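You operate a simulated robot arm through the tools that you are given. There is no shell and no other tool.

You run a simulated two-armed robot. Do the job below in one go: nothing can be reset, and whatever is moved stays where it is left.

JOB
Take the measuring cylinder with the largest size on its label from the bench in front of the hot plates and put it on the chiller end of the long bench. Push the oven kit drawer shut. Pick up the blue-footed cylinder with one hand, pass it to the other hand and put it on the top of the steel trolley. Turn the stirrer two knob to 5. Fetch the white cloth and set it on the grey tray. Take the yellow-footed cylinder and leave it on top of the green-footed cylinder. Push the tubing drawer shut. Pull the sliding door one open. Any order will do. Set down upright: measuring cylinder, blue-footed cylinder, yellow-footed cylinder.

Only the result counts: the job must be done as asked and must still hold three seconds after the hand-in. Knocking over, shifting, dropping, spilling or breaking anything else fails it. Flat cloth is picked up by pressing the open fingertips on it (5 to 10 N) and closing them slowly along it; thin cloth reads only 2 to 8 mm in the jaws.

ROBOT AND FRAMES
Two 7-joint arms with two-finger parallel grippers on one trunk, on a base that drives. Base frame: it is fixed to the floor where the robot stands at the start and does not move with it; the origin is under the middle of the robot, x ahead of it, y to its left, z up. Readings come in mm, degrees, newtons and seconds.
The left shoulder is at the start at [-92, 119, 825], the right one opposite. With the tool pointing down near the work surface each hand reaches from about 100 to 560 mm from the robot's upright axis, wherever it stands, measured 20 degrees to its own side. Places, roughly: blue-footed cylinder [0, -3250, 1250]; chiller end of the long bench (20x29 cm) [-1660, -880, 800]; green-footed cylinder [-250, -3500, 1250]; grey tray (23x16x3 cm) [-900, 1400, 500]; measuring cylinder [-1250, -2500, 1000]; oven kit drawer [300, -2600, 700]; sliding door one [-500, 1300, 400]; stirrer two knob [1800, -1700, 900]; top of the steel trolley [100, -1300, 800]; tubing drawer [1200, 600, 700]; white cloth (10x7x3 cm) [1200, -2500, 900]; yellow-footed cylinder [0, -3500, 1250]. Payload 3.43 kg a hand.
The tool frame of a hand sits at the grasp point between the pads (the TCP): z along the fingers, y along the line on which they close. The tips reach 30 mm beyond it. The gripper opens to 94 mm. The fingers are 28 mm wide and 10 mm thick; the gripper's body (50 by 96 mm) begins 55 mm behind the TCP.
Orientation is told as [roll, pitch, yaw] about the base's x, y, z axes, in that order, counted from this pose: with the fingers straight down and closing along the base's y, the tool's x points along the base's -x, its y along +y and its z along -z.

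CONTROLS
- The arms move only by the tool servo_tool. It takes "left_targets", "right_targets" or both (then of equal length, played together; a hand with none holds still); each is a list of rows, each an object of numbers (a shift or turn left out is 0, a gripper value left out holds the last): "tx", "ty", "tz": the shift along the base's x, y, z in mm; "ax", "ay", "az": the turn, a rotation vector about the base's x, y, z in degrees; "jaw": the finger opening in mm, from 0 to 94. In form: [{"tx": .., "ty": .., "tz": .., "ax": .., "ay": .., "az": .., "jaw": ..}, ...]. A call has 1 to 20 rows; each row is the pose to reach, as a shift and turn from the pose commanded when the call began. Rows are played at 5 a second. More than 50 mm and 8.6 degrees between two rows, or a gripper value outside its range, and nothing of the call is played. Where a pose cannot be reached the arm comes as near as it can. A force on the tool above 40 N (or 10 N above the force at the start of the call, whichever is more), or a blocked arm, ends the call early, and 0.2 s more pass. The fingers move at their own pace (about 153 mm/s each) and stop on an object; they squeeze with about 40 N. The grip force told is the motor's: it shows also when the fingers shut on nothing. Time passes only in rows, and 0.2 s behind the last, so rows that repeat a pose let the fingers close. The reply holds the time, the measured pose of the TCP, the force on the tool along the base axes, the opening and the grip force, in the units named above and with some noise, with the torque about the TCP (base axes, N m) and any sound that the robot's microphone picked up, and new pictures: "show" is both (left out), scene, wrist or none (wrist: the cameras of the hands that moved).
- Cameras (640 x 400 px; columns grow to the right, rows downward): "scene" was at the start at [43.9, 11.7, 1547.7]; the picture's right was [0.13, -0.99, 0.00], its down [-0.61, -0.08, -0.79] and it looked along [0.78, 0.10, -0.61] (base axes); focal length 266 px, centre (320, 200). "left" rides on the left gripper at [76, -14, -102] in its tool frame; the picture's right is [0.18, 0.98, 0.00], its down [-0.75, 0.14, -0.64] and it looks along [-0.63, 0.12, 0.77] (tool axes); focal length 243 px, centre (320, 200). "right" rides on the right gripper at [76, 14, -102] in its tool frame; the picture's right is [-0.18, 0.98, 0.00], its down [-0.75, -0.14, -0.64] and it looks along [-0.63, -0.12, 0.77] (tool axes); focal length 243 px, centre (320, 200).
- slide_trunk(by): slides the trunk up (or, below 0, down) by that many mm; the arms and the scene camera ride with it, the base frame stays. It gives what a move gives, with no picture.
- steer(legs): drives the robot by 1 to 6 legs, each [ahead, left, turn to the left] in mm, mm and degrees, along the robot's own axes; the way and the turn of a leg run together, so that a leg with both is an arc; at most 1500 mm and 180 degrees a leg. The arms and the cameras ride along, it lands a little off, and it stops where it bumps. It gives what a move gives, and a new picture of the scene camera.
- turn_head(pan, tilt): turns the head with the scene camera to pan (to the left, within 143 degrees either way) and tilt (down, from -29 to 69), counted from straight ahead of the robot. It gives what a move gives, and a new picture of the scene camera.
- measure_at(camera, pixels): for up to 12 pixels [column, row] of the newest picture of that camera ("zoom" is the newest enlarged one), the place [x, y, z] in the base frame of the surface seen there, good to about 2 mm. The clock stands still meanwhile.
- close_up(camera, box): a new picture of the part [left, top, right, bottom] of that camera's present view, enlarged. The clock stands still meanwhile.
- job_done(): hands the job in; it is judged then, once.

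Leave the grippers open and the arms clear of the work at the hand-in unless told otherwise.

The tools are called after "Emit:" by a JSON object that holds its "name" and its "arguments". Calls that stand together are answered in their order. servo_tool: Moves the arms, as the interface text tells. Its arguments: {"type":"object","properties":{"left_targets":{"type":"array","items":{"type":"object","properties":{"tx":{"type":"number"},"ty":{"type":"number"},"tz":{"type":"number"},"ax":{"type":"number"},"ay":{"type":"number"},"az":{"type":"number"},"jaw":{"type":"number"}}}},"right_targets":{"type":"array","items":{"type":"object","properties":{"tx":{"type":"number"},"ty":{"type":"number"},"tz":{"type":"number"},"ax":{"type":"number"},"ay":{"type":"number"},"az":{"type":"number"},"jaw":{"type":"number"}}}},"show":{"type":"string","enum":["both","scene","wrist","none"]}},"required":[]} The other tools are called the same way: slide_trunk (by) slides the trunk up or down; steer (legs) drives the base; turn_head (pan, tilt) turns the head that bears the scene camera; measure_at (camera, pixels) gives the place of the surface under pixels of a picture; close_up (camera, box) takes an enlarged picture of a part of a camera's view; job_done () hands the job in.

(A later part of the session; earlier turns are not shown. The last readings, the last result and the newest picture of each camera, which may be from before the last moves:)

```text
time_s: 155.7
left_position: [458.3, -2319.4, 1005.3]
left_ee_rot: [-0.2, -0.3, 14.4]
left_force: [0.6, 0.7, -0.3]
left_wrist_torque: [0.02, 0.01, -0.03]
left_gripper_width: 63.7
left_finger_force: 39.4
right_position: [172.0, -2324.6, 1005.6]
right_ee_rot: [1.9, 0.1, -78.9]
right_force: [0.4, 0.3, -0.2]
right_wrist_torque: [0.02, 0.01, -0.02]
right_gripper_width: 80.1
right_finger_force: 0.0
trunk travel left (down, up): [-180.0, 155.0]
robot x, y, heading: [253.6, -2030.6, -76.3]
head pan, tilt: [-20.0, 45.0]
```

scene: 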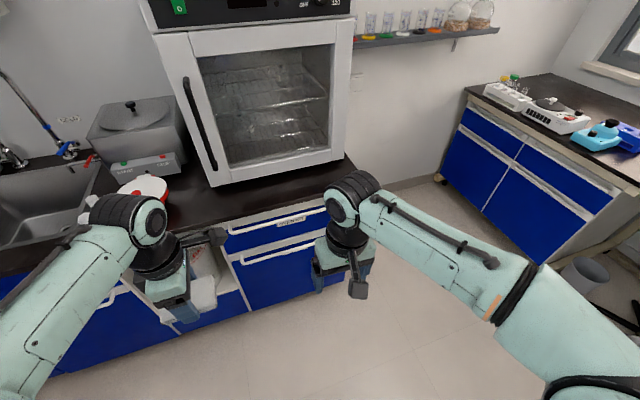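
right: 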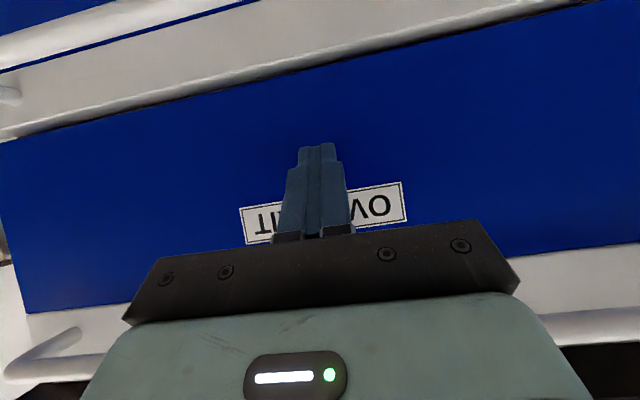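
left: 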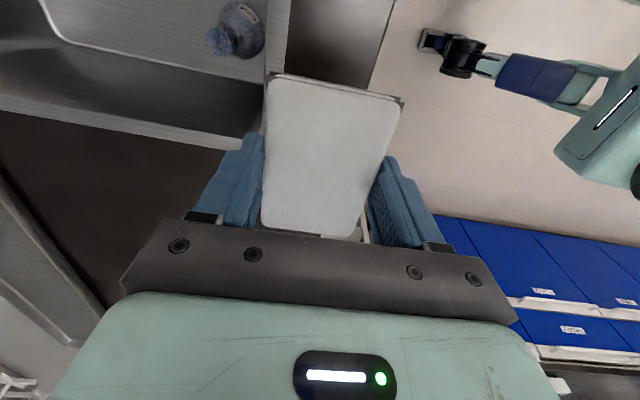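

Next I'll carry the cloth to the shelf by the known clear corridor: left, straight back past the trolley, then turn around.

Emit:
{"name": "steer", "arguments": {"legs": [[0, 700, 0], [-1500, 0, 0], [-700, 0, 0], [0, 0, 179], [400, 850, 0]]}}

Emit:
{"name": "turn_head", "arguments": {"pan": 15, "tilt": 45}}

```text
time_s: 187.6
left_position: [-767.2, 711.7, 1005.3]
left_ee_rot: [-0.1, -0.3, -163.1]
left_force: [0.7, -1.1, -0.9]
left_wrist_torque: [0.0, 0.03, -0.04]
left_gripper_width: 63.7
left_finger_force: 39.6
right_position: [-482.0, 729.6, 1005.0]
right_ee_rot: [1.9, 0.0, 103.6]
right_force: [-0.2, 0.6, -0.4]
right_wrist_torque: [0.05, 0.0, -0.01]
right_gripper_width: 79.7
right_finger_force: 0.0
trunk travel left (down, up): [-180.0, 155.0]
robot x, y, heading: [-556.2, 432.9, 106.4]
head pan, tilt: [-20.0, 45.0]
```

scene: 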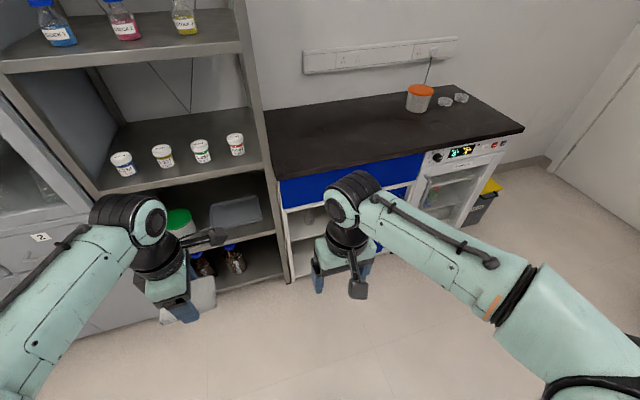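

```text
time_s: 188.7
left_position: [-767.3, 711.2, 1005.0]
left_ee_rot: [-0.1, -0.3, -163.2]
left_force: [-0.5, 0.2, -0.9]
left_wrist_torque: [0.02, 0.0, 0.0]
left_gripper_width: 63.8
left_finger_force: 39.7
right_position: [-480.9, 728.8, 1005.9]
right_ee_rot: [2.0, 0.0, 103.6]
right_force: [0.8, 0.5, 0.9]
right_wrist_torque: [0.02, 0.03, 0.0]
right_gripper_width: 79.7
right_finger_force: 0.0
trunk travel left (down, up): [-180.0, 155.0]
robot x, y, heading: [-556.9, 430.4, 106.4]
head pan, tilt: [15.0, 45.0]
```

scene: 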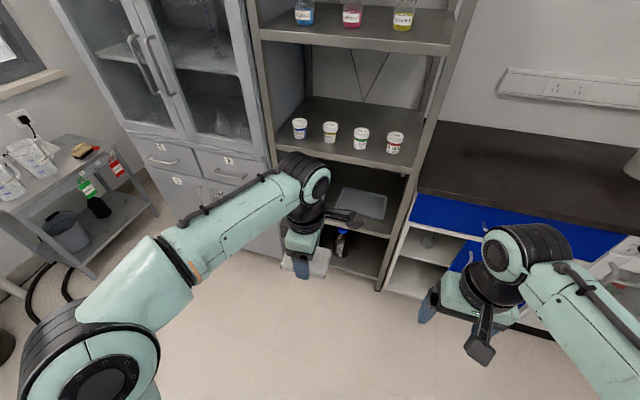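

The grey tray is at about (362,203) on the lower shelf. I'll lower the trunk for a better view, then measure the tray and the shelf gap.

Emit:
{"name": "slide_trunk", "arguments": {"by": -175}}

Emit:
{"name": "turn_head", "arguments": {"pan": 5, "tilt": 38}}

Emit:
{"name": "close_up", "arguments": {"camera": "scene", "box": [200, 80, 480, 255]}}

```text
time_s: 190.6
left_position: [-766.2, 711.4, 831.1]
left_ee_rot: [-0.1, -0.3, -163.1]
left_force: [0.0, 0.1, 0.1]
left_wrist_torque: [0.01, 0.01, 0.01]
left_gripper_width: 63.8
left_finger_force: 39.8
right_position: [-481.1, 729.2, 830.4]
right_ee_rot: [1.9, -0.1, 103.7]
right_force: [0.9, 0.4, 0.1]
right_wrist_torque: [-0.01, -0.02, -0.01]
right_gripper_width: 79.9
right_finger_force: 0.1
trunk travel left (down, up): [-5.0, 330.0]
robot x, y, heading: [-553.4, 430.0, 106.3]
head pan, tilt: [15.0, 45.0]
```

```text
time_s: 191.3
left_position: [-766.7, 711.4, 829.8]
left_ee_rot: [-0.1, -0.3, -163.2]
left_force: [-0.5, 0.4, -1.2]
left_wrist_torque: [0.0, -0.02, 0.04]
left_gripper_width: 63.5
left_finger_force: 39.5
right_position: [-481.9, 728.5, 830.5]
right_ee_rot: [1.9, 0.0, 103.6]
right_force: [0.4, 0.5, 0.0]
right_wrist_torque: [0.01, 0.02, 0.01]
right_gripper_width: 79.8
right_finger_force: 0.1
trunk travel left (down, up): [-5.0, 330.0]
robot x, y, heading: [-555.9, 428.6, 106.2]
head pan, tilt: [5.0, 38.0]
```

scene: 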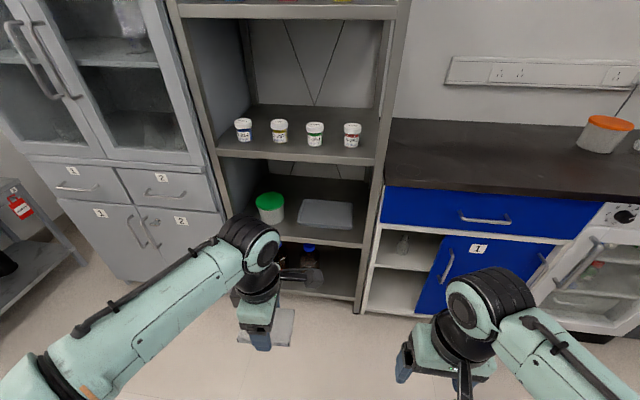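

```text
2.29 times, centred on (340, 168) of scene
```

zoom: 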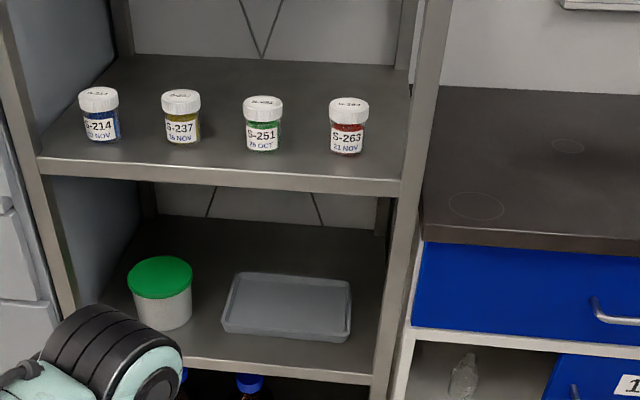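

Emit:
{"name": "measure_at", "arguments": {"camera": "zoom", "pixels": [[237, 276], [348, 285], [340, 335], [226, 325], [290, 300], [220, 185], [390, 190], [50, 172], [388, 330], [375, 378], [225, 360], [160, 300]]}}

Emit:
{"name": "measure_at", "arguments": {"camera": "zoom", "pixels": [[300, 355], [300, 372], [200, 178], [60, 260], [300, 255], [185, 270], [350, 150], [375, 250]]}}

```text
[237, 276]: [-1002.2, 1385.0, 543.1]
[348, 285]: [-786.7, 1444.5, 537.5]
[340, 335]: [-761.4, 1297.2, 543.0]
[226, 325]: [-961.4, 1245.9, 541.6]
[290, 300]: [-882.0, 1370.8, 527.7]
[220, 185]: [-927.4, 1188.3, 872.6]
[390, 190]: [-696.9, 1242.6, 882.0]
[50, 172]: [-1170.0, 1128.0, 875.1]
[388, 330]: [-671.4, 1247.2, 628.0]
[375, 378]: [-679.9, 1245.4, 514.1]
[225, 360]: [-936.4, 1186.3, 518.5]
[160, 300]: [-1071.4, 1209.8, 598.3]
```

```text
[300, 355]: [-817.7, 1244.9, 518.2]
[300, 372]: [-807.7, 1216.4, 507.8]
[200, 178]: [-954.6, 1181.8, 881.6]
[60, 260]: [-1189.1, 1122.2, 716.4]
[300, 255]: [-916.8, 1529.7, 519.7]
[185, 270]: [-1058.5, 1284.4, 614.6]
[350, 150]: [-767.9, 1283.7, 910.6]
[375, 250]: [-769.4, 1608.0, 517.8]
```

The shelf gap runs z 519–860 and the tray centre is [-880,1343], floor z 528. Before entering, I'll test in free space whether the left hand reaches 510 ahead / 150 left / z 600 with the tool down and the wrist yawed back 90°. I'll also raise the right hand clear of the counter.

Emit:
{"name": "servo_tool", "arguments": {"left_targets": [{"tx": -6, "ty": 14, "tz": -19, "az": -7.6}, {"tx": -13, "ty": 28, "tz": -38, "az": -15.2}, {"tx": -19, "ty": 42, "tz": -58, "az": -22.8}, {"tx": -25, "ty": 56, "tz": -77, "az": -30.4}, {"tx": -31, "ty": 70, "tz": -96, "az": -38}, {"tx": -38, "ty": 84, "tz": -115, "az": -45.5}, {"tx": -44, "ty": 98, "tz": -134, "az": -53}, {"tx": -50, "ty": 112, "tz": -154, "az": -60.7}, {"tx": -56, "ty": 126, "tz": -173, "az": -68.3}, {"tx": -63, "ty": 140, "tz": -192, "az": -76}, {"tx": -69, "ty": 154, "tz": -211, "az": -83.5}, {"tx": -75, "ty": 167, "tz": -230, "az": -91}, {"tx": -75, "ty": 167, "tz": -230, "az": -91}], "right_targets": [{"tx": 2, "ty": -7, "tz": 12}, {"tx": 4, "ty": -14, "tz": 24}, {"tx": 6, "ty": -20, "tz": 36}, {"tx": 8, "ty": -27, "tz": 48}, {"tx": 10, "ty": -34, "tz": 60}, {"tx": 12, "ty": -40, "tz": 72}, {"tx": 14, "ty": -47, "tz": 84}, {"tx": 16, "ty": -54, "tz": 96}, {"tx": 18, "ty": -60, "tz": 108}, {"tx": 20, "ty": -67, "tz": 120}, {"tx": 22, "ty": -74, "tz": 130}, {"tx": 22, "ty": -77, "tz": 140}, {"tx": 22, "ty": -77, "tz": 140}]}}

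```text
time_s: 194.1
left_position: [-844.2, 878.3, 602.2]
left_ee_rot: [-0.2, -0.2, 105.7]
left_force: [-0.2, -0.7, -0.4]
left_wrist_torque: [0.02, -0.03, 0.02]
left_gripper_width: 63.8
left_finger_force: 40.2
right_position: [-457.8, 651.4, 970.4]
right_ee_rot: [1.9, 0.0, 103.5]
right_force: [0.4, 0.3, 0.6]
right_wrist_torque: [0.02, 0.05, -0.01]
right_gripper_width: 79.8
right_finger_force: 0.1
trunk travel left (down, up): [-5.0, 330.0]
robot x, y, heading: [-551.9, 427.2, 106.3]
head pan, tilt: [5.0, 38.0]
```

scene: 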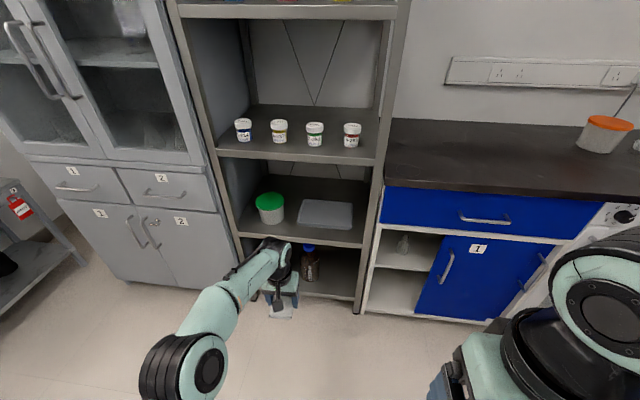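
right: 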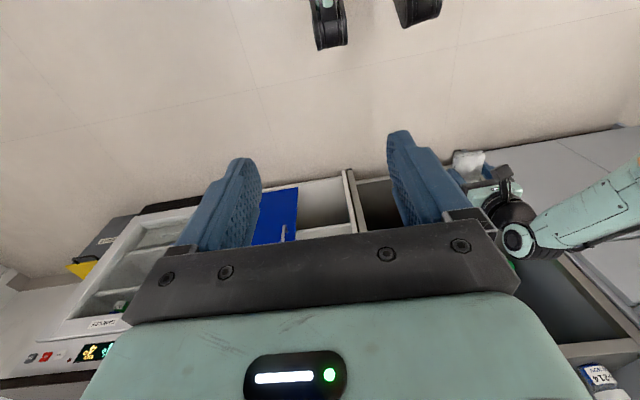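
left: 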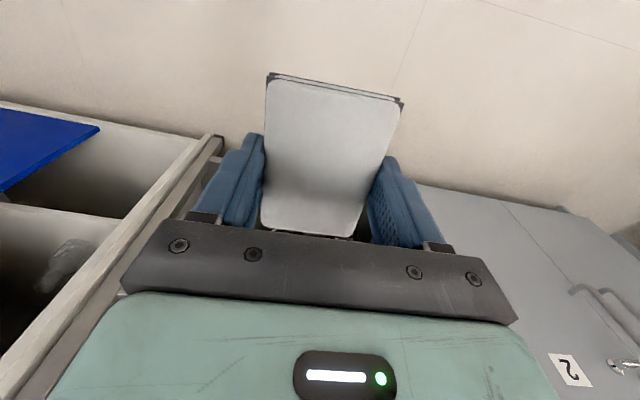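

The pose is reachable. I'll measure the wrist's top height to be sure it fits under the upper shelf (bottom about 860).

Emit:
{"name": "close_up", "arguments": {"camera": "scene", "box": [190, 220, 330, 330]}}

Emit:
{"name": "measure_at", "arguments": {"camera": "scene", "pixels": [[272, 242], [265, 248], [280, 243], [250, 265], [288, 255], [230, 285], [210, 305], [190, 345], [260, 240]]}}

```text
3.64 times, centred on (260, 275) of scene
```

zoom: 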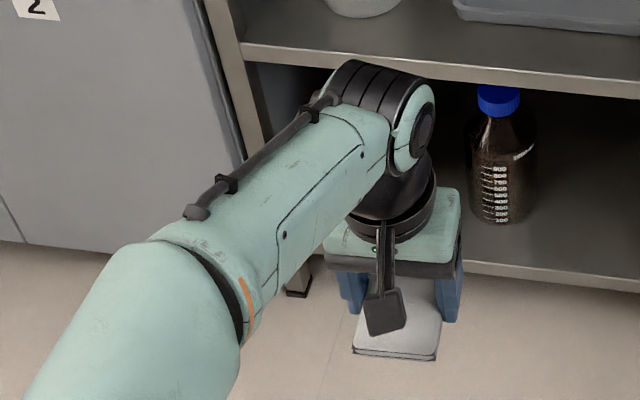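

```text
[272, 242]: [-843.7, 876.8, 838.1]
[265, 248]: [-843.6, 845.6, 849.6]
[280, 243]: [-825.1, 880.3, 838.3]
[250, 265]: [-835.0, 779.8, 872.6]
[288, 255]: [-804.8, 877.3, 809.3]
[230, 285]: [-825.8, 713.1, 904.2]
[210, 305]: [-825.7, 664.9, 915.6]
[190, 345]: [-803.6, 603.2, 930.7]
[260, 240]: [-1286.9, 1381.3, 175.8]
```

The forearm would come too near the upper board with a vertical tool. I'll tilt the hand 40° forward, which lowers the wrist, and pull it back 90 mm at z 625 for the approach.

Emit:
{"name": "servo_tool", "arguments": {"left_targets": [{"tx": 5, "ty": -17, "tz": 5, "ax": 7.7, "ay": 2.2}, {"tx": 10, "ty": -34, "tz": 10, "ax": 15.4, "ay": 4.5}, {"tx": 15, "ty": -51, "tz": 15, "ax": 23, "ay": 6.7}, {"tx": 20, "ty": -68, "tz": 20, "ax": 30.7, "ay": 9}, {"tx": 25, "ty": -86, "tz": 24, "ax": 38.4, "ay": 11.2}, {"tx": 25, "ty": -86, "tz": 24, "ax": 38.4, "ay": 11.2}]}}

```text
time_s: 195.5
left_position: [-820.7, 795.0, 624.3]
left_ee_rot: [1.2, -38.6, 105.6]
left_force: [0.5, -0.3, -0.9]
left_wrist_torque: [0.01, -0.02, 0.0]
left_gripper_width: 63.8
left_finger_force: 39.5
left hand out of reach, approached as far as the arm can: row 5, 6
right_position: [-459.2, 651.6, 969.8]
right_ee_rot: [1.8, 0.0, 103.6]
right_force: [-0.2, -0.5, -0.3]
right_wrist_torque: [-0.01, 0.03, 0.0]
right_gripper_width: 79.8
right_finger_force: 0.0
trunk travel left (down, up): [-5.0, 330.0]
robot x, y, heading: [-558.0, 430.1, 106.1]
head pan, tilt: [5.0, 38.0]
```

scene: 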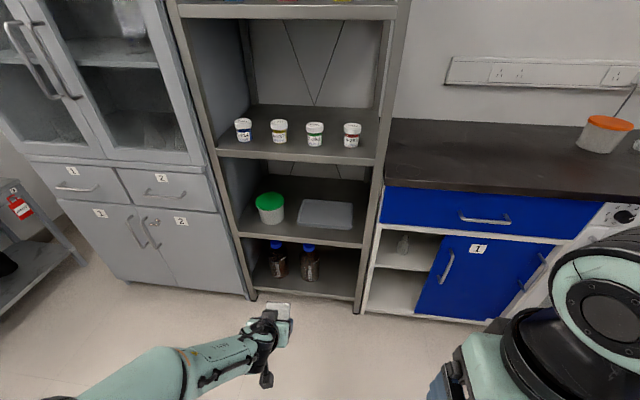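
left: 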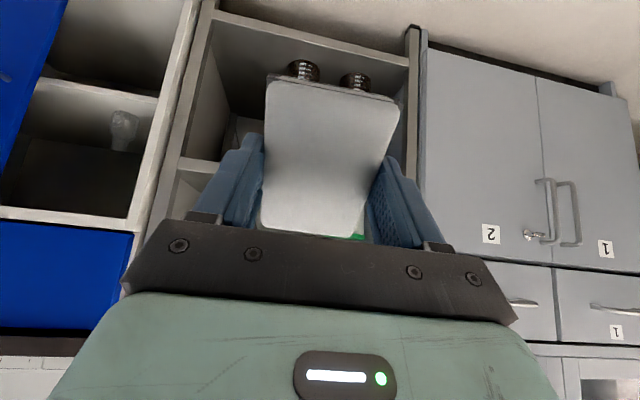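

Tilt is 38.6° and the grip is intact. I'll drive to the shelf so the hand enters the gap at z≈625.

Emit:
{"name": "steer", "arguments": {"legs": [[0, -54, -2.4], [430, 0, 0]]}}

Emit:
{"name": "turn_head", "arguments": {"pan": 25, "tilt": 45}}

```text
time_s: 199.0
left_position: [-859.4, 1244.8, 622.1]
left_ee_rot: [1.2, -38.6, 103.4]
left_force: [-0.4, 0.3, 0.1]
left_wrist_torque: [-0.02, -0.02, -0.01]
left_gripper_width: 63.8
left_finger_force: 39.8
right_position: [-502.4, 1088.9, 970.5]
right_ee_rot: [1.9, -0.1, 101.4]
right_force: [0.3, 0.8, -0.4]
right_wrist_torque: [-0.01, -0.01, -0.03]
right_gripper_width: 80.2
right_finger_force: 0.1
trunk travel left (down, up): [-5.0, 330.0]
robot x, y, heading: [-606.3, 870.9, 104.1]
head pan, tilt: [5.0, 38.0]
```

scene: 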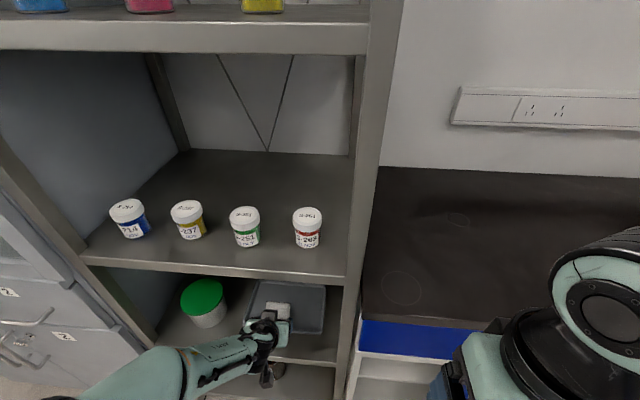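

```text
time_s: 199.8
left_position: [-859.1, 1245.1, 623.5]
left_ee_rot: [1.2, -38.7, 103.4]
left_force: [0.1, 0.4, -0.8]
left_wrist_torque: [0.0, 0.0, -0.04]
left_gripper_width: 63.8
left_finger_force: 39.8
right_position: [-502.8, 1088.5, 970.0]
right_ee_rot: [2.0, 0.1, 101.4]
right_force: [0.0, -0.3, -0.8]
right_wrist_torque: [-0.02, 0.04, 0.01]
right_gripper_width: 79.8
right_finger_force: 0.1
trunk travel left (down, up): [-5.0, 330.0]
robot x, y, heading: [-608.0, 870.1, 104.0]
head pan, tilt: [25.0, 45.0]
```

scene: 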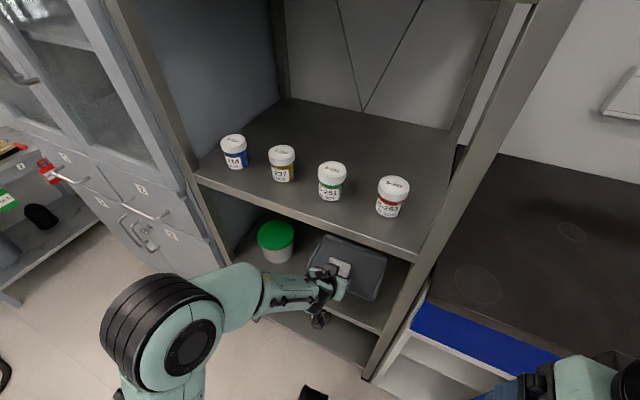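

The hand is just inside the gap. I'll move 75 mm further in over the tray, then lower.

Emit:
{"name": "servo_tool", "arguments": {"left_targets": [{"tx": -5, "ty": 25}, {"tx": -10, "ty": 50}, {"tx": -15, "ty": 74}, {"tx": -15, "ty": 74, "tz": -12}, {"tx": -15, "ty": 74, "tz": -24}, {"tx": -15, "ty": 74, "tz": -30}, {"tx": -15, "ty": 74, "tz": -30}]}}

Emit:
{"name": "close_up", "arguments": {"camera": "scene", "box": [250, 210, 410, 330]}}

```text
time_s: 201.4
left_position: [-874.3, 1319.7, 593.8]
left_ee_rot: [1.2, -38.5, 103.5]
left_force: [-1.3, 0.4, -0.9]
left_wrist_torque: [-0.05, 0.01, 0.02]
left_gripper_width: 63.7
left_finger_force: 40.0
right_position: [-503.5, 1089.1, 969.9]
right_ee_rot: [2.0, 0.0, 101.4]
right_force: [-0.5, -0.1, -0.3]
right_wrist_torque: [-0.01, -0.02, 0.02]
right_gripper_width: 80.1
right_finger_force: 0.1
trunk travel left (down, up): [-5.0, 330.0]
robot x, y, heading: [-604.8, 869.6, 104.0]
head pan, tilt: [25.0, 45.0]
```

scene: 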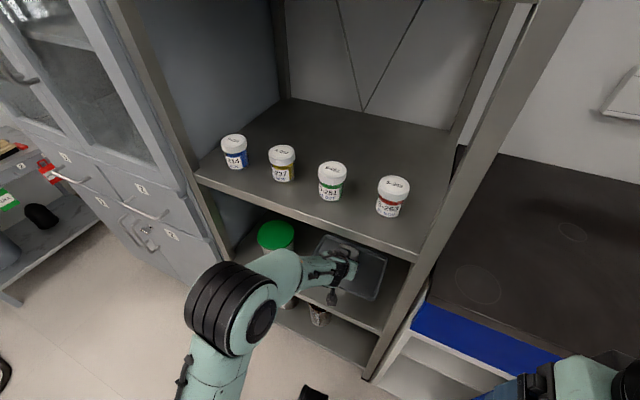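
left: 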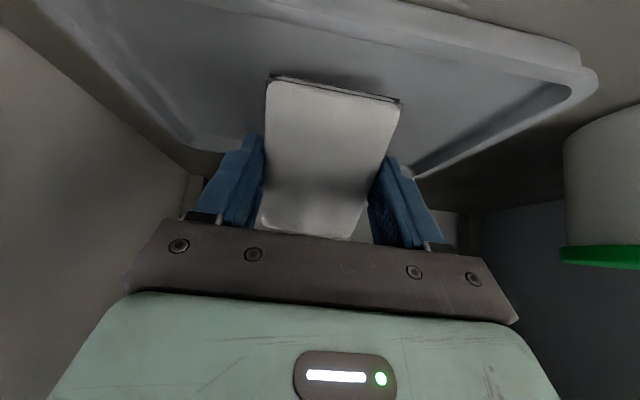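

```text
3.33 times, centred on (330, 270) of scene
```

zoom: 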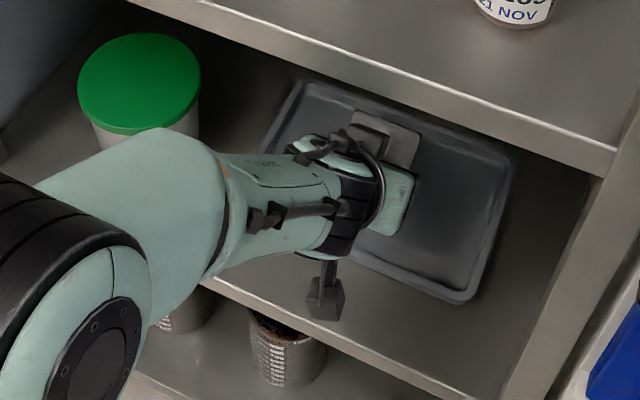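

The cloth's low edge is inside the tray. I'll lower gently until it touches.

Emit:
{"name": "servo_tool", "arguments": {"left_targets": [{"tz": -3}, {"tz": -6}, {"tz": -8}, {"tz": -8}], "show": "wrist"}}

```text
time_s: 202.4
left_position: [-875.3, 1319.2, 586.0]
left_ee_rot: [1.2, -38.6, 103.3]
left_force: [0.3, 0.3, 0.0]
left_wrist_torque: [0.01, 0.01, 0.02]
left_gripper_width: 63.4
left_finger_force: 40.2
right_position: [-503.3, 1088.2, 971.1]
right_ee_rot: [1.9, 0.0, 101.4]
right_force: [-1.2, -0.3, -0.5]
right_wrist_torque: [-0.02, 0.0, 0.01]
right_gripper_width: 80.1
right_finger_force: 0.1
trunk travel left (down, up): [-5.0, 330.0]
robot x, y, heading: [-607.4, 872.2, 104.1]
head pan, tilt: [25.0, 45.0]
```

left: 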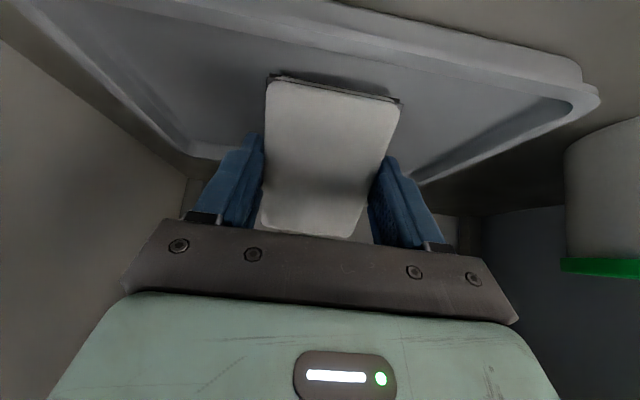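

Emit:
{"name": "servo_tool", "arguments": {"left_targets": [{"tz": -2}, {"tz": -4}, {"tz": -6}, {"tz": -6}], "show": "none"}}

Emit:
{"name": "measure_at", "arguments": {"camera": "left", "pixels": [[300, 84], [370, 95], [330, 85], [300, 60], [345, 66], [330, 150], [310, 225]]}}

```text
time_s: 203.4
left_position: [-873.7, 1317.7, 582.1]
left_ee_rot: [1.1, -38.9, 103.5]
left_force: [-0.4, -0.7, 12.0]
left_wrist_torque: [-0.11, -0.37, -0.06]
left_gripper_width: 63.9
left_finger_force: 40.2
right_position: [-502.8, 1088.0, 969.5]
right_ee_rot: [1.9, 0.0, 101.5]
right_force: [0.0, 0.6, -0.1]
right_wrist_torque: [0.01, 0.0, 0.02]
right_gripper_width: 80.0
right_finger_force: 0.1
trunk travel left (down, up): [-5.0, 330.0]
robot x, y, heading: [-607.5, 871.8, 104.1]
head pan, tilt: [25.0, 45.0]
```

```text
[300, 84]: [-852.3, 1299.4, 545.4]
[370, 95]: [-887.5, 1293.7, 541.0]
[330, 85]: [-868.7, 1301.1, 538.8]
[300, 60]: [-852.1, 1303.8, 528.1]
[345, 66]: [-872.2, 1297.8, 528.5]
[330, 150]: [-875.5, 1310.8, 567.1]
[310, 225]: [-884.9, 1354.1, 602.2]
```

Contact at 12 N. I'll ease up 2 mm, open the fingers and let the cloth settle flat.

Emit:
{"name": "servo_tool", "arguments": {"left_targets": [{"tz": 2}, {"tz": 2, "jaw": 70}, {"tz": 2, "jaw": 80}, {"tz": 2, "jaw": 94}, {"tz": 2, "jaw": 94}, {"tz": 2, "jaw": 94}]}}

```text
time_s: 204.8
left_position: [-874.7, 1319.7, 582.3]
left_ee_rot: [1.2, -38.5, 103.3]
left_force: [0.8, -0.6, 0.0]
left_wrist_torque: [-0.02, -0.03, 0.01]
left_gripper_width: 94.0
left_finger_force: 0.1
right_position: [-503.8, 1088.3, 969.5]
right_ee_rot: [1.9, -0.1, 101.4]
right_force: [0.1, -0.4, 0.3]
right_wrist_torque: [-0.01, 0.03, 0.0]
right_gripper_width: 79.9
right_finger_force: 0.1
trunk travel left (down, up): [-5.0, 330.0]
robot x, y, heading: [-607.6, 867.2, 104.0]
head pan, tilt: [25.0, 45.0]
```

scene: 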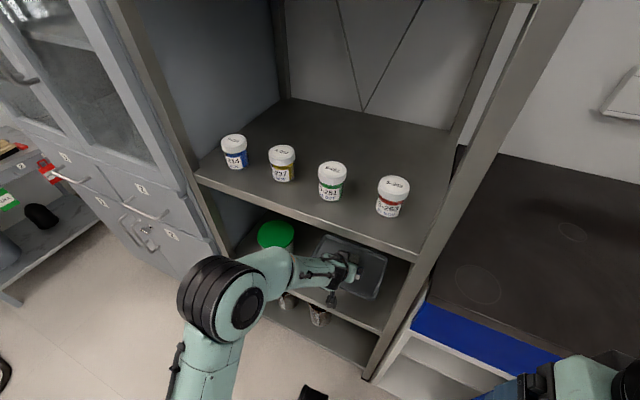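
left: 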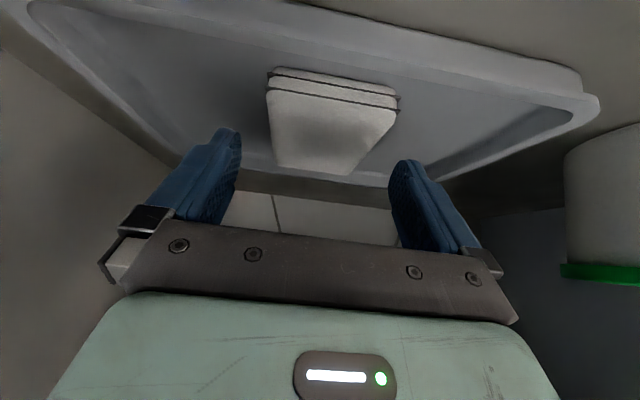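

The cloth lies flat on the tray. I'll back the hand out along its axis and then straight out of the shelf.

Emit:
{"name": "servo_tool", "arguments": {"left_targets": [{"tx": 4, "ty": -15, "tz": 20}, {"tx": 8, "ty": -30, "tz": 39}, {"tx": 16, "ty": -65, "tz": 41}, {"tx": 25, "ty": -100, "tz": 41}], "show": "wrist"}}

Emit:
{"name": "steer", "arguments": {"legs": [[-420, 0, 0]]}}

Emit:
{"name": "turn_head", "arguments": {"pan": 12, "tilt": 35}}

Emit:
{"name": "close_up", "arguments": {"camera": "scene", "box": [200, 80, 480, 255]}}

```text
time_s: 205.8
left_position: [-850.1, 1219.2, 621.7]
left_ee_rot: [1.2, -38.7, 103.4]
left_force: [0.1, -1.6, -0.3]
left_wrist_torque: [0.01, 0.02, 0.0]
left_gripper_width: 94.0
left_finger_force: 0.0
right_position: [-503.7, 1088.6, 969.3]
right_ee_rot: [1.9, -0.1, 101.3]
right_force: [0.0, -0.3, -0.2]
right_wrist_torque: [0.0, 0.01, 0.01]
right_gripper_width: 79.9
right_finger_force: 0.0
trunk travel left (down, up): [-5.0, 330.0]
robot x, y, heading: [-607.1, 871.6, 104.1]
head pan, tilt: [25.0, 45.0]
```

left: 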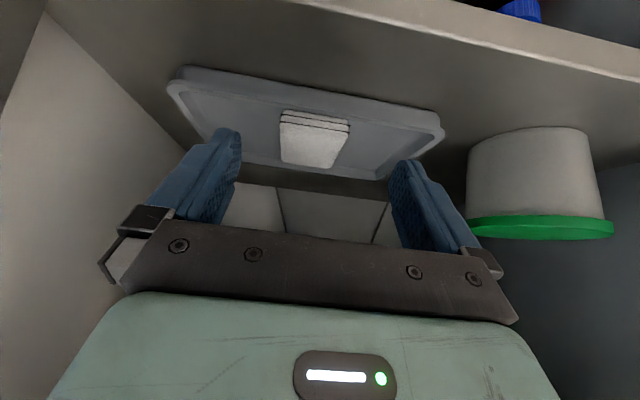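

```text
time_s: 208.4
left_position: [-748.3, 814.7, 620.8]
left_ee_rot: [1.1, -38.8, 102.9]
left_force: [0.2, -0.5, -0.3]
left_wrist_torque: [0.01, 0.0, -0.02]
left_gripper_width: 93.8
left_finger_force: 0.1
right_position: [-403.3, 681.2, 969.5]
right_ee_rot: [1.9, -0.2, 101.0]
right_force: [0.0, 0.1, 0.7]
right_wrist_torque: [0.03, -0.02, -0.01]
right_gripper_width: 80.0
right_finger_force: 0.1
trunk travel left (down, up): [-5.0, 330.0]
robot x, y, heading: [-509.7, 464.4, 103.9]
head pan, tilt: [25.0, 45.0]
```

scene: 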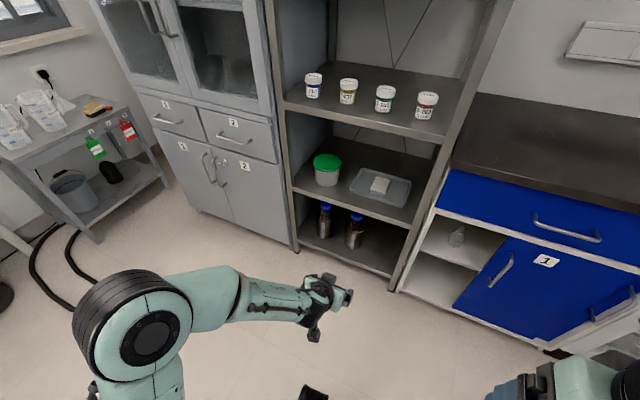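

```text
time_s: 209.1
left_position: [-747.6, 815.7, 621.6]
left_ee_rot: [1.3, -38.6, 103.0]
left_force: [-0.2, -1.2, 0.4]
left_wrist_torque: [-0.02, 0.01, 0.01]
left_gripper_width: 93.8
left_finger_force: 0.0
right_position: [-402.9, 681.0, 969.4]
right_ee_rot: [1.9, 0.1, 100.9]
right_force: [-0.4, 0.3, 1.0]
right_wrist_torque: [-0.03, -0.03, -0.02]
right_gripper_width: 79.8
right_finger_force: 0.0
trunk travel left (down, up): [-5.0, 330.0]
robot x, y, heading: [-504.8, 465.8, 103.6]
head pan, tilt: [12.0, 35.0]
```

scene: 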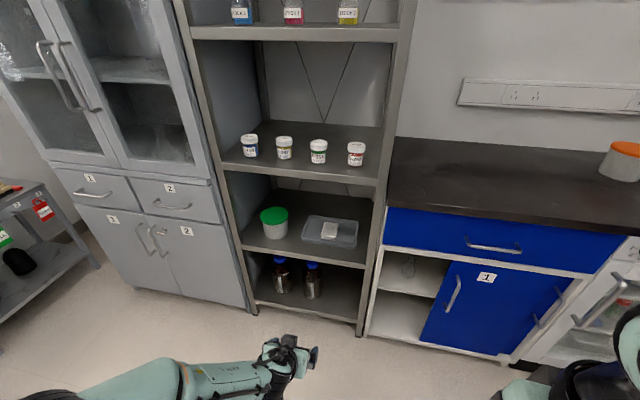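

```text
2.29 times, centred on (340, 168) of scene
```

zoom: 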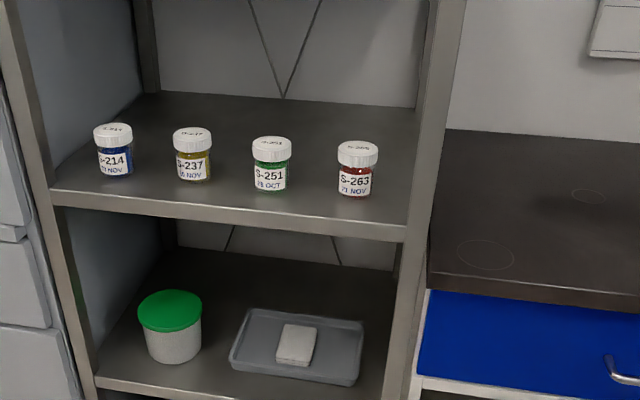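

The cloth is on the tray. I'll bring the trunk and left arm back to travel height.

Emit:
{"name": "slide_trunk", "arguments": {"by": 245}}

Emit:
{"name": "servo_tool", "arguments": {"left_targets": [{"tx": 3, "ty": -12, "tz": 35, "ax": -7.5, "ay": -1.7}, {"tx": 6, "ty": -24, "tz": 70, "ax": -15, "ay": -3.5}, {"tx": 9, "ty": -36, "tz": 105, "ax": -22.5, "ay": -5.2}, {"tx": 12, "ty": -48, "tz": 140, "ax": -30, "ay": -7}, {"tx": 14, "ty": -58, "tz": 175, "ax": -37.6, "ay": -8.7}, {"tx": 14, "ty": -58, "tz": 200, "ax": -37.6, "ay": -8.7}], "show": "none"}}

Emit:
{"name": "turn_head", "arguments": {"pan": 120, "tilt": 30}}

```text
time_s: 211.7
left_position: [-748.6, 814.8, 866.5]
left_ee_rot: [1.2, -38.6, 102.9]
left_force: [0.2, -0.2, 0.1]
left_wrist_torque: [0.04, -0.03, 0.0]
left_gripper_width: 94.0
left_finger_force: 0.1
right_position: [-402.7, 680.8, 1213.4]
right_ee_rot: [1.8, 0.0, 100.9]
right_force: [0.5, -0.8, 0.6]
right_wrist_torque: [0.01, -0.02, -0.02]
right_gripper_width: 79.9
right_finger_force: 0.0
trunk travel left (down, up): [-250.0, 85.0]
robot x, y, heading: [-505.4, 466.6, 103.6]
head pan, tilt: [12.0, 35.0]
```

```text
time_s: 213.1
left_position: [-733.5, 755.9, 1067.6]
left_ee_rot: [1.3, 0.0, 103.1]
left_force: [-0.4, 0.6, 0.1]
left_wrist_torque: [-0.01, 0.01, 0.0]
left_gripper_width: 94.1
left_finger_force: 0.0
right_position: [-402.3, 681.2, 1214.4]
right_ee_rot: [1.9, 0.0, 101.0]
right_force: [-0.5, -0.5, 0.5]
right_wrist_torque: [-0.01, 0.0, 0.0]
right_gripper_width: 79.9
right_finger_force: 0.0
trunk travel left (down, up): [-250.0, 85.0]
robot x, y, heading: [-508.3, 465.0, 103.8]
head pan, tilt: [12.0, 35.0]
```

```text
time_s: 214.9
left_position: [-733.5, 756.3, 1066.4]
left_ee_rot: [1.1, -0.1, 103.0]
left_force: [-0.4, 0.4, -0.3]
left_wrist_torque: [-0.01, 0.01, -0.01]
left_gripper_width: 93.8
left_finger_force: 0.1
right_position: [-401.6, 682.6, 1213.9]
right_ee_rot: [1.9, 0.0, 100.9]
right_force: [-0.4, 0.1, 0.0]
right_wrist_torque: [0.0, -0.02, 0.0]
right_gripper_width: 79.9
right_finger_force: 0.0
trunk travel left (down, up): [-250.0, 85.0]
robot x, y, heading: [-506.4, 463.8, 103.7]
head pan, tilt: [120.0, 30.0]
```

scene: 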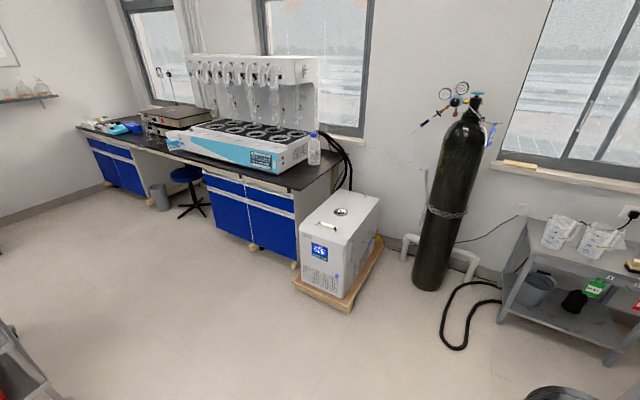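

I'll measure the stool, the bin and the bench edge in this view to plan the drive.

Emit:
{"name": "measure_at", "arguments": {"camera": "scene", "pixels": [[190, 172], [205, 212], [158, 200], [300, 190], [215, 165], [130, 150], [315, 168], [262, 225], [340, 300], [180, 118], [125, 135], [90, 125]]}}

Emit:
{"name": "close_up", "arguments": {"camera": "scene", "box": [60, 80, 340, 255]}}

```text
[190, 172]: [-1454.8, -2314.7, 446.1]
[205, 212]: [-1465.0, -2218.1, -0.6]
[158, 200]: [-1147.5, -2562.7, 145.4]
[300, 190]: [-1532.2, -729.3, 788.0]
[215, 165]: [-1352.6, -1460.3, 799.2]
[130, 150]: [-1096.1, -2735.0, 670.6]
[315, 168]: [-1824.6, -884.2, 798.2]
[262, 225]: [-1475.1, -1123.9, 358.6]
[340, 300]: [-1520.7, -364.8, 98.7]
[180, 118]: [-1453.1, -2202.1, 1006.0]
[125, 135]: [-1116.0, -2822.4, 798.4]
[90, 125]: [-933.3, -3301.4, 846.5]
```

```text
2.29 times, centred on (200, 168) of scene
```

zoom: 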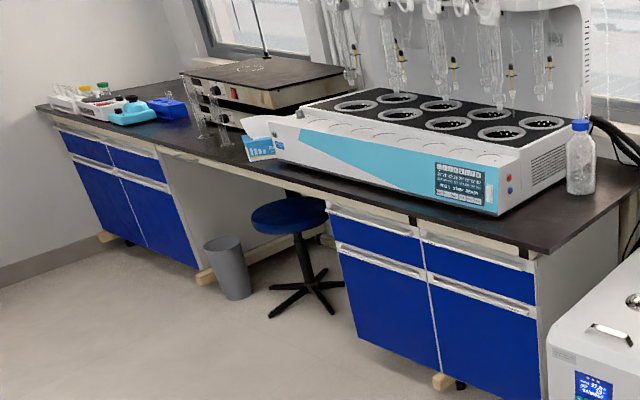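

The bench edge runs along x ≈ −1352−0.24(y+1460), and the stool is tucked under it. I'll turn 90° left and strafe along the bench to the hot plates, keeping clear of the trolley.

Emit:
{"name": "steer", "arguments": {"legs": [[0, 0, 90], [465, 675, 0], [138, 1202, 0], [40, 700, 0]]}}

Emit:
{"name": "turn_head", "arguments": {"pan": 0, "tilt": 30}}

```text
time_s: 241.9
left_position: [-741.7, -2441.4, 1066.2]
left_ee_rot: [1.3, -0.1, -165.9]
left_force: [0.2, 0.7, 0.0]
left_wrist_torque: [-0.02, 0.01, 0.01]
left_gripper_width: 93.8
left_finger_force: 0.0
right_position: [-673.2, -2108.0, 1215.2]
right_ee_rot: [1.9, 0.0, -167.8]
right_force: [0.6, -0.5, -0.1]
right_wrist_torque: [0.03, -0.05, -0.01]
right_gripper_width: 79.8
right_finger_force: 0.0
trunk travel left (down, up): [-250.0, 85.0]
robot x, y, heading: [-454.8, -2211.7, -165.1]
head pan, tilt: [120.0, 30.0]
```

scene: 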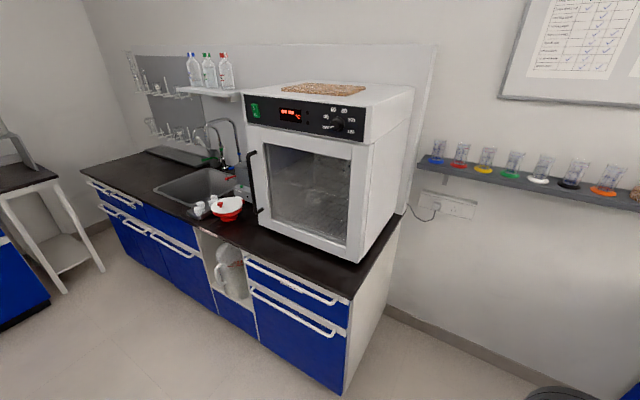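

```text
time_s: 243.9
left_position: [-742.3, -2441.8, 1066.7]
left_ee_rot: [1.2, 0.0, -165.8]
left_force: [0.2, 0.8, 0.3]
left_wrist_torque: [-0.04, 0.03, 0.01]
left_gripper_width: 94.2
left_finger_force: 0.0
right_position: [-673.4, -2108.8, 1214.4]
right_ee_rot: [1.8, 0.0, -167.8]
right_force: [0.0, 0.0, -0.2]
right_wrist_torque: [-0.01, 0.0, 0.0]
right_gripper_width: 80.0
right_finger_force: 0.2
trunk travel left (down, up): [-250.0, 85.0]
robot x, y, heading: [-453.4, -2211.8, -165.4]
head pan, tilt: [0.0, 30.0]
```

scene: 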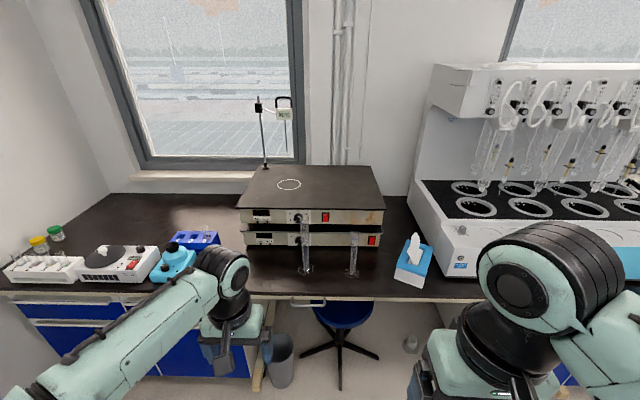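

Two measuring cylinders stand in front of the hot plates, at (305,250) and (352,255). I'll read the labels.

Emit:
{"name": "close_up", "arguments": {"camera": "scene", "box": [280, 200, 400, 285]}}

Emit:
{"name": "close_up", "arguments": {"camera": "scene", "box": [160, 200, 280, 285]}}

```text
4.71 times, centred on (340, 242) of scene
```

zoom: 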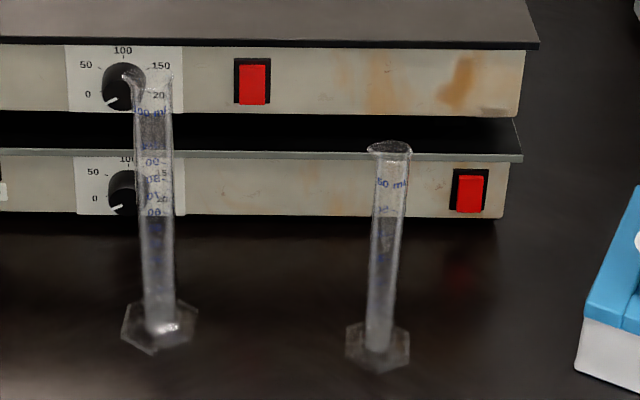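

```text
4.71 times, centred on (220, 242) of scene
```

zoom: 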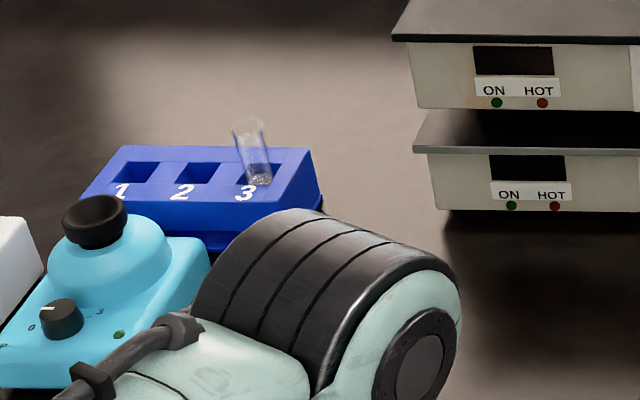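

The taller one reads "…00 ml" and the other "50 ml". I'll move both arms aside a little to be sure there's no third, and zoom on the label.

Emit:
{"name": "servo_tool", "arguments": {"left_targets": [{"tx": 10, "ty": -40}, {"tx": 20, "ty": -80}, {"tx": 30, "ty": -120}], "right_targets": [{"tx": -10, "ty": 40}, {"tx": -20, "ty": 80}, {"tx": -30, "ty": 120}], "show": "scene"}}

Emit:
{"name": "close_up", "arguments": {"camera": "scene", "box": [285, 210, 335, 245]}}

Emit:
{"name": "measure_at", "arguments": {"camera": "scene", "pixels": [[307, 272], [306, 250], [307, 240], [305, 222], [299, 270], [314, 272], [352, 270], [352, 250], [352, 235], [330, 285], [307, 218], [340, 297]]}}

```text
time_s: 244.7
left_position: [-710.8, -2560.4, 1066.9]
left_ee_rot: [1.2, -0.1, -165.9]
left_force: [0.3, 0.1, 0.0]
left_wrist_torque: [0.0, 0.02, 0.02]
left_gripper_width: 93.8
left_finger_force: 0.0
right_position: [-700.7, -1989.7, 1216.5]
right_ee_rot: [1.9, 0.0, -167.7]
right_force: [0.0, -1.0, 0.6]
right_wrist_torque: [-0.02, -0.01, 0.01]
right_gripper_width: 79.9
right_finger_force: 0.0
trunk travel left (down, up): [-250.0, 85.0]
robot x, y, heading: [-456.6, -2208.8, -165.2]
head pan, tilt: [0.0, 30.0]
```

scene: 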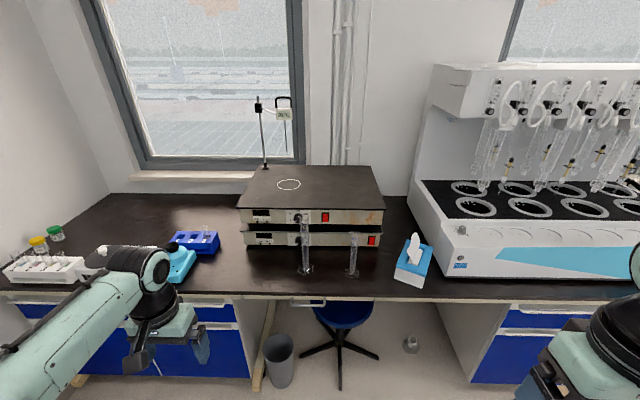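

```text
11.43 times, centred on (310, 228) of scene
```

zoom: 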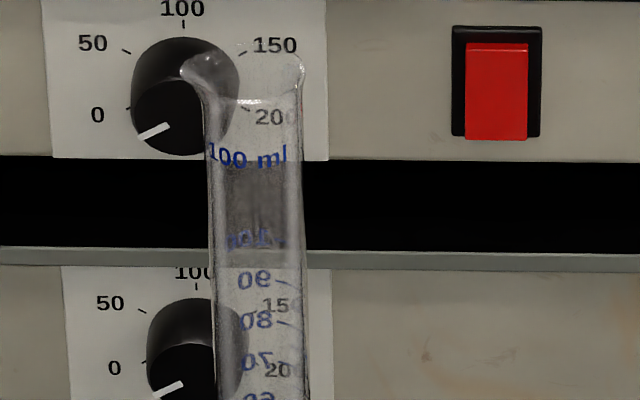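

```text
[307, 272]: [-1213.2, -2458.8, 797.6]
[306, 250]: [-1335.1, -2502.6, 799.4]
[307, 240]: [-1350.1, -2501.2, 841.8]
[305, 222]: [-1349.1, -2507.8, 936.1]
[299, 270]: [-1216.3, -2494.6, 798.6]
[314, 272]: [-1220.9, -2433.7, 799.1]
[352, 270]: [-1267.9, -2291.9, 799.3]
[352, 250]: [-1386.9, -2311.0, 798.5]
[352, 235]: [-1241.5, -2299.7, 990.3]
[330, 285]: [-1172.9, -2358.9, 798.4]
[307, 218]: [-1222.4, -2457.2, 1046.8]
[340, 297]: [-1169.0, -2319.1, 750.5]
```

There are only two cylinders, and the 100 ml one at about [-1220,-2465] is the largest. I'll drive closer so the left hand can take it from above, staying clear of the bin.

Emit:
{"name": "steer", "arguments": {"legs": [[0, 0, -1.1], [300, -76, 0]]}}

Emit:
{"name": "turn_head", "arguments": {"pan": 15, "tilt": 45}}

Emit:
{"name": "close_up", "arguments": {"camera": "scene", "box": [260, 120, 400, 220]}}

```text
time_s: 247.1
left_position: [-1024.2, -2555.1, 1066.8]
left_ee_rot: [1.2, 0.1, -166.7]
left_force: [0.1, 0.0, -1.2]
left_wrist_torque: [0.01, 0.0, -0.04]
left_gripper_width: 93.9
left_finger_force: 0.2
right_position: [-1004.0, -1983.5, 1215.8]
right_ee_rot: [1.8, 0.0, -168.7]
right_force: [0.3, 0.2, 1.3]
right_wrist_torque: [-0.01, -0.01, 0.02]
right_gripper_width: 79.9
right_finger_force: 0.1
trunk travel left (down, up): [-250.0, 85.0]
robot x, y, heading: [-760.2, -2205.6, -166.2]
head pan, tilt: [0.0, 30.0]
```

scene: 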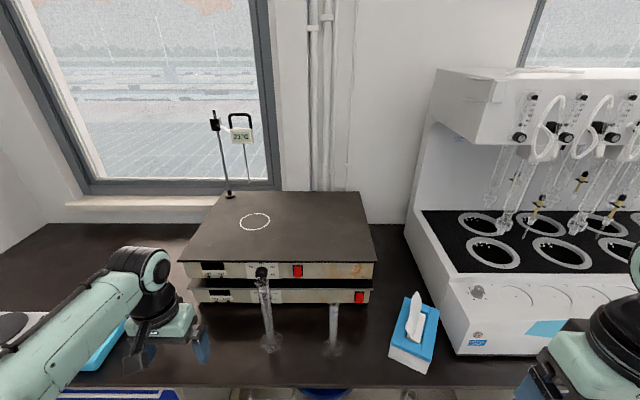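

```text
time_s: 247.9
left_position: [-1023.6, -2554.8, 1067.6]
left_ee_rot: [1.1, -0.1, -166.6]
left_force: [-0.5, 0.2, 0.0]
left_wrist_torque: [0.01, -0.05, 0.05]
left_gripper_width: 93.9
left_finger_force: 0.0
right_position: [-1003.4, -1983.1, 1216.5]
right_ee_rot: [1.9, -0.1, -168.8]
right_force: [-0.2, -0.2, -0.2]
right_wrist_torque: [0.02, -0.01, 0.0]
right_gripper_width: 80.1
right_finger_force: 0.0
trunk travel left (down, up): [-250.0, 85.0]
robot x, y, heading: [-762.6, -2206.5, -166.1]
head pan, tilt: [15.0, 45.0]
```

scene: 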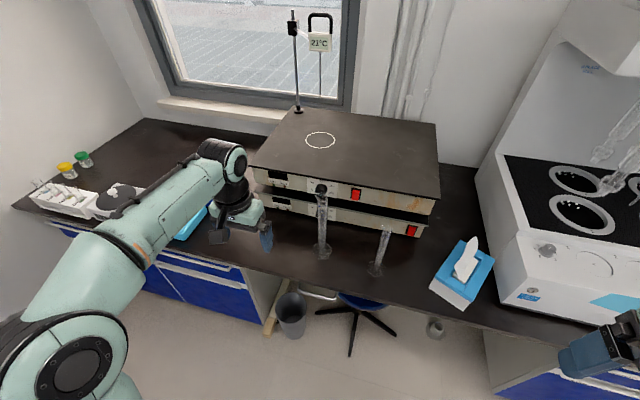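

```text
4.00 times, centred on (330, 170) of scene
```

zoom: 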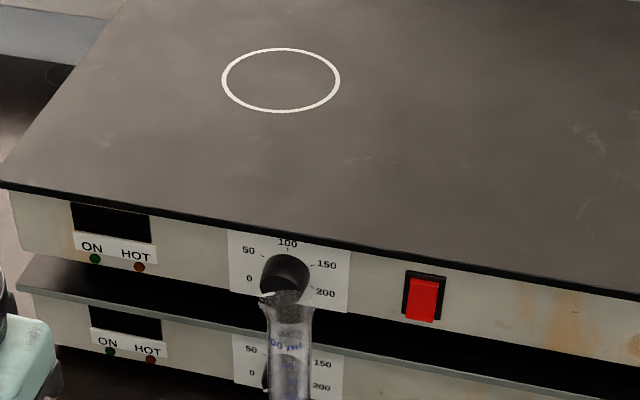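

Emit:
{"name": "close_up", "arguments": {"camera": "scene", "box": [290, 185, 370, 265]}}

Emit:
{"name": "measure_at", "arguments": {"camera": "scene", "pixels": [[322, 200], [319, 205], [325, 205], [322, 215], [322, 230], [324, 245], [324, 252], [317, 252], [331, 252], [318, 194], [326, 194], [322, 210]]}}

```text
5.00 times, centred on (330, 225) of scene
```

zoom: 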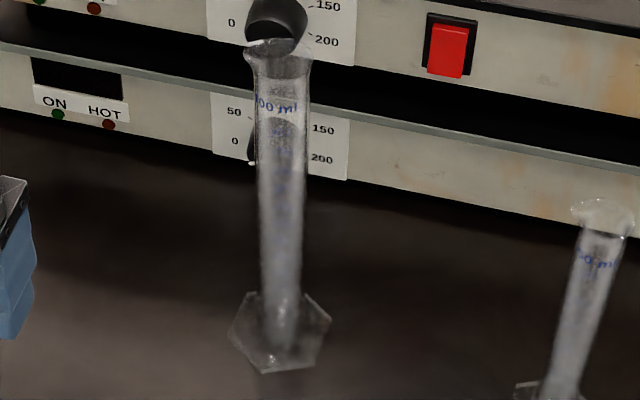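

```text
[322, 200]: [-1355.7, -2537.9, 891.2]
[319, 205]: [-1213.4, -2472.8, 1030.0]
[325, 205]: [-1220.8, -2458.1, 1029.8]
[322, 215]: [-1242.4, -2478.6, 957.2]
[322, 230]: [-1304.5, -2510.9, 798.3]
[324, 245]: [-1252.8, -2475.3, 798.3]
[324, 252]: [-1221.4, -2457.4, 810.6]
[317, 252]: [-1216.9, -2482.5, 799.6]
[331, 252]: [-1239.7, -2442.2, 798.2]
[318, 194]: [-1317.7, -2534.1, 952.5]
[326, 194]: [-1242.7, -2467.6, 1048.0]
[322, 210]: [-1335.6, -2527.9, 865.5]
```

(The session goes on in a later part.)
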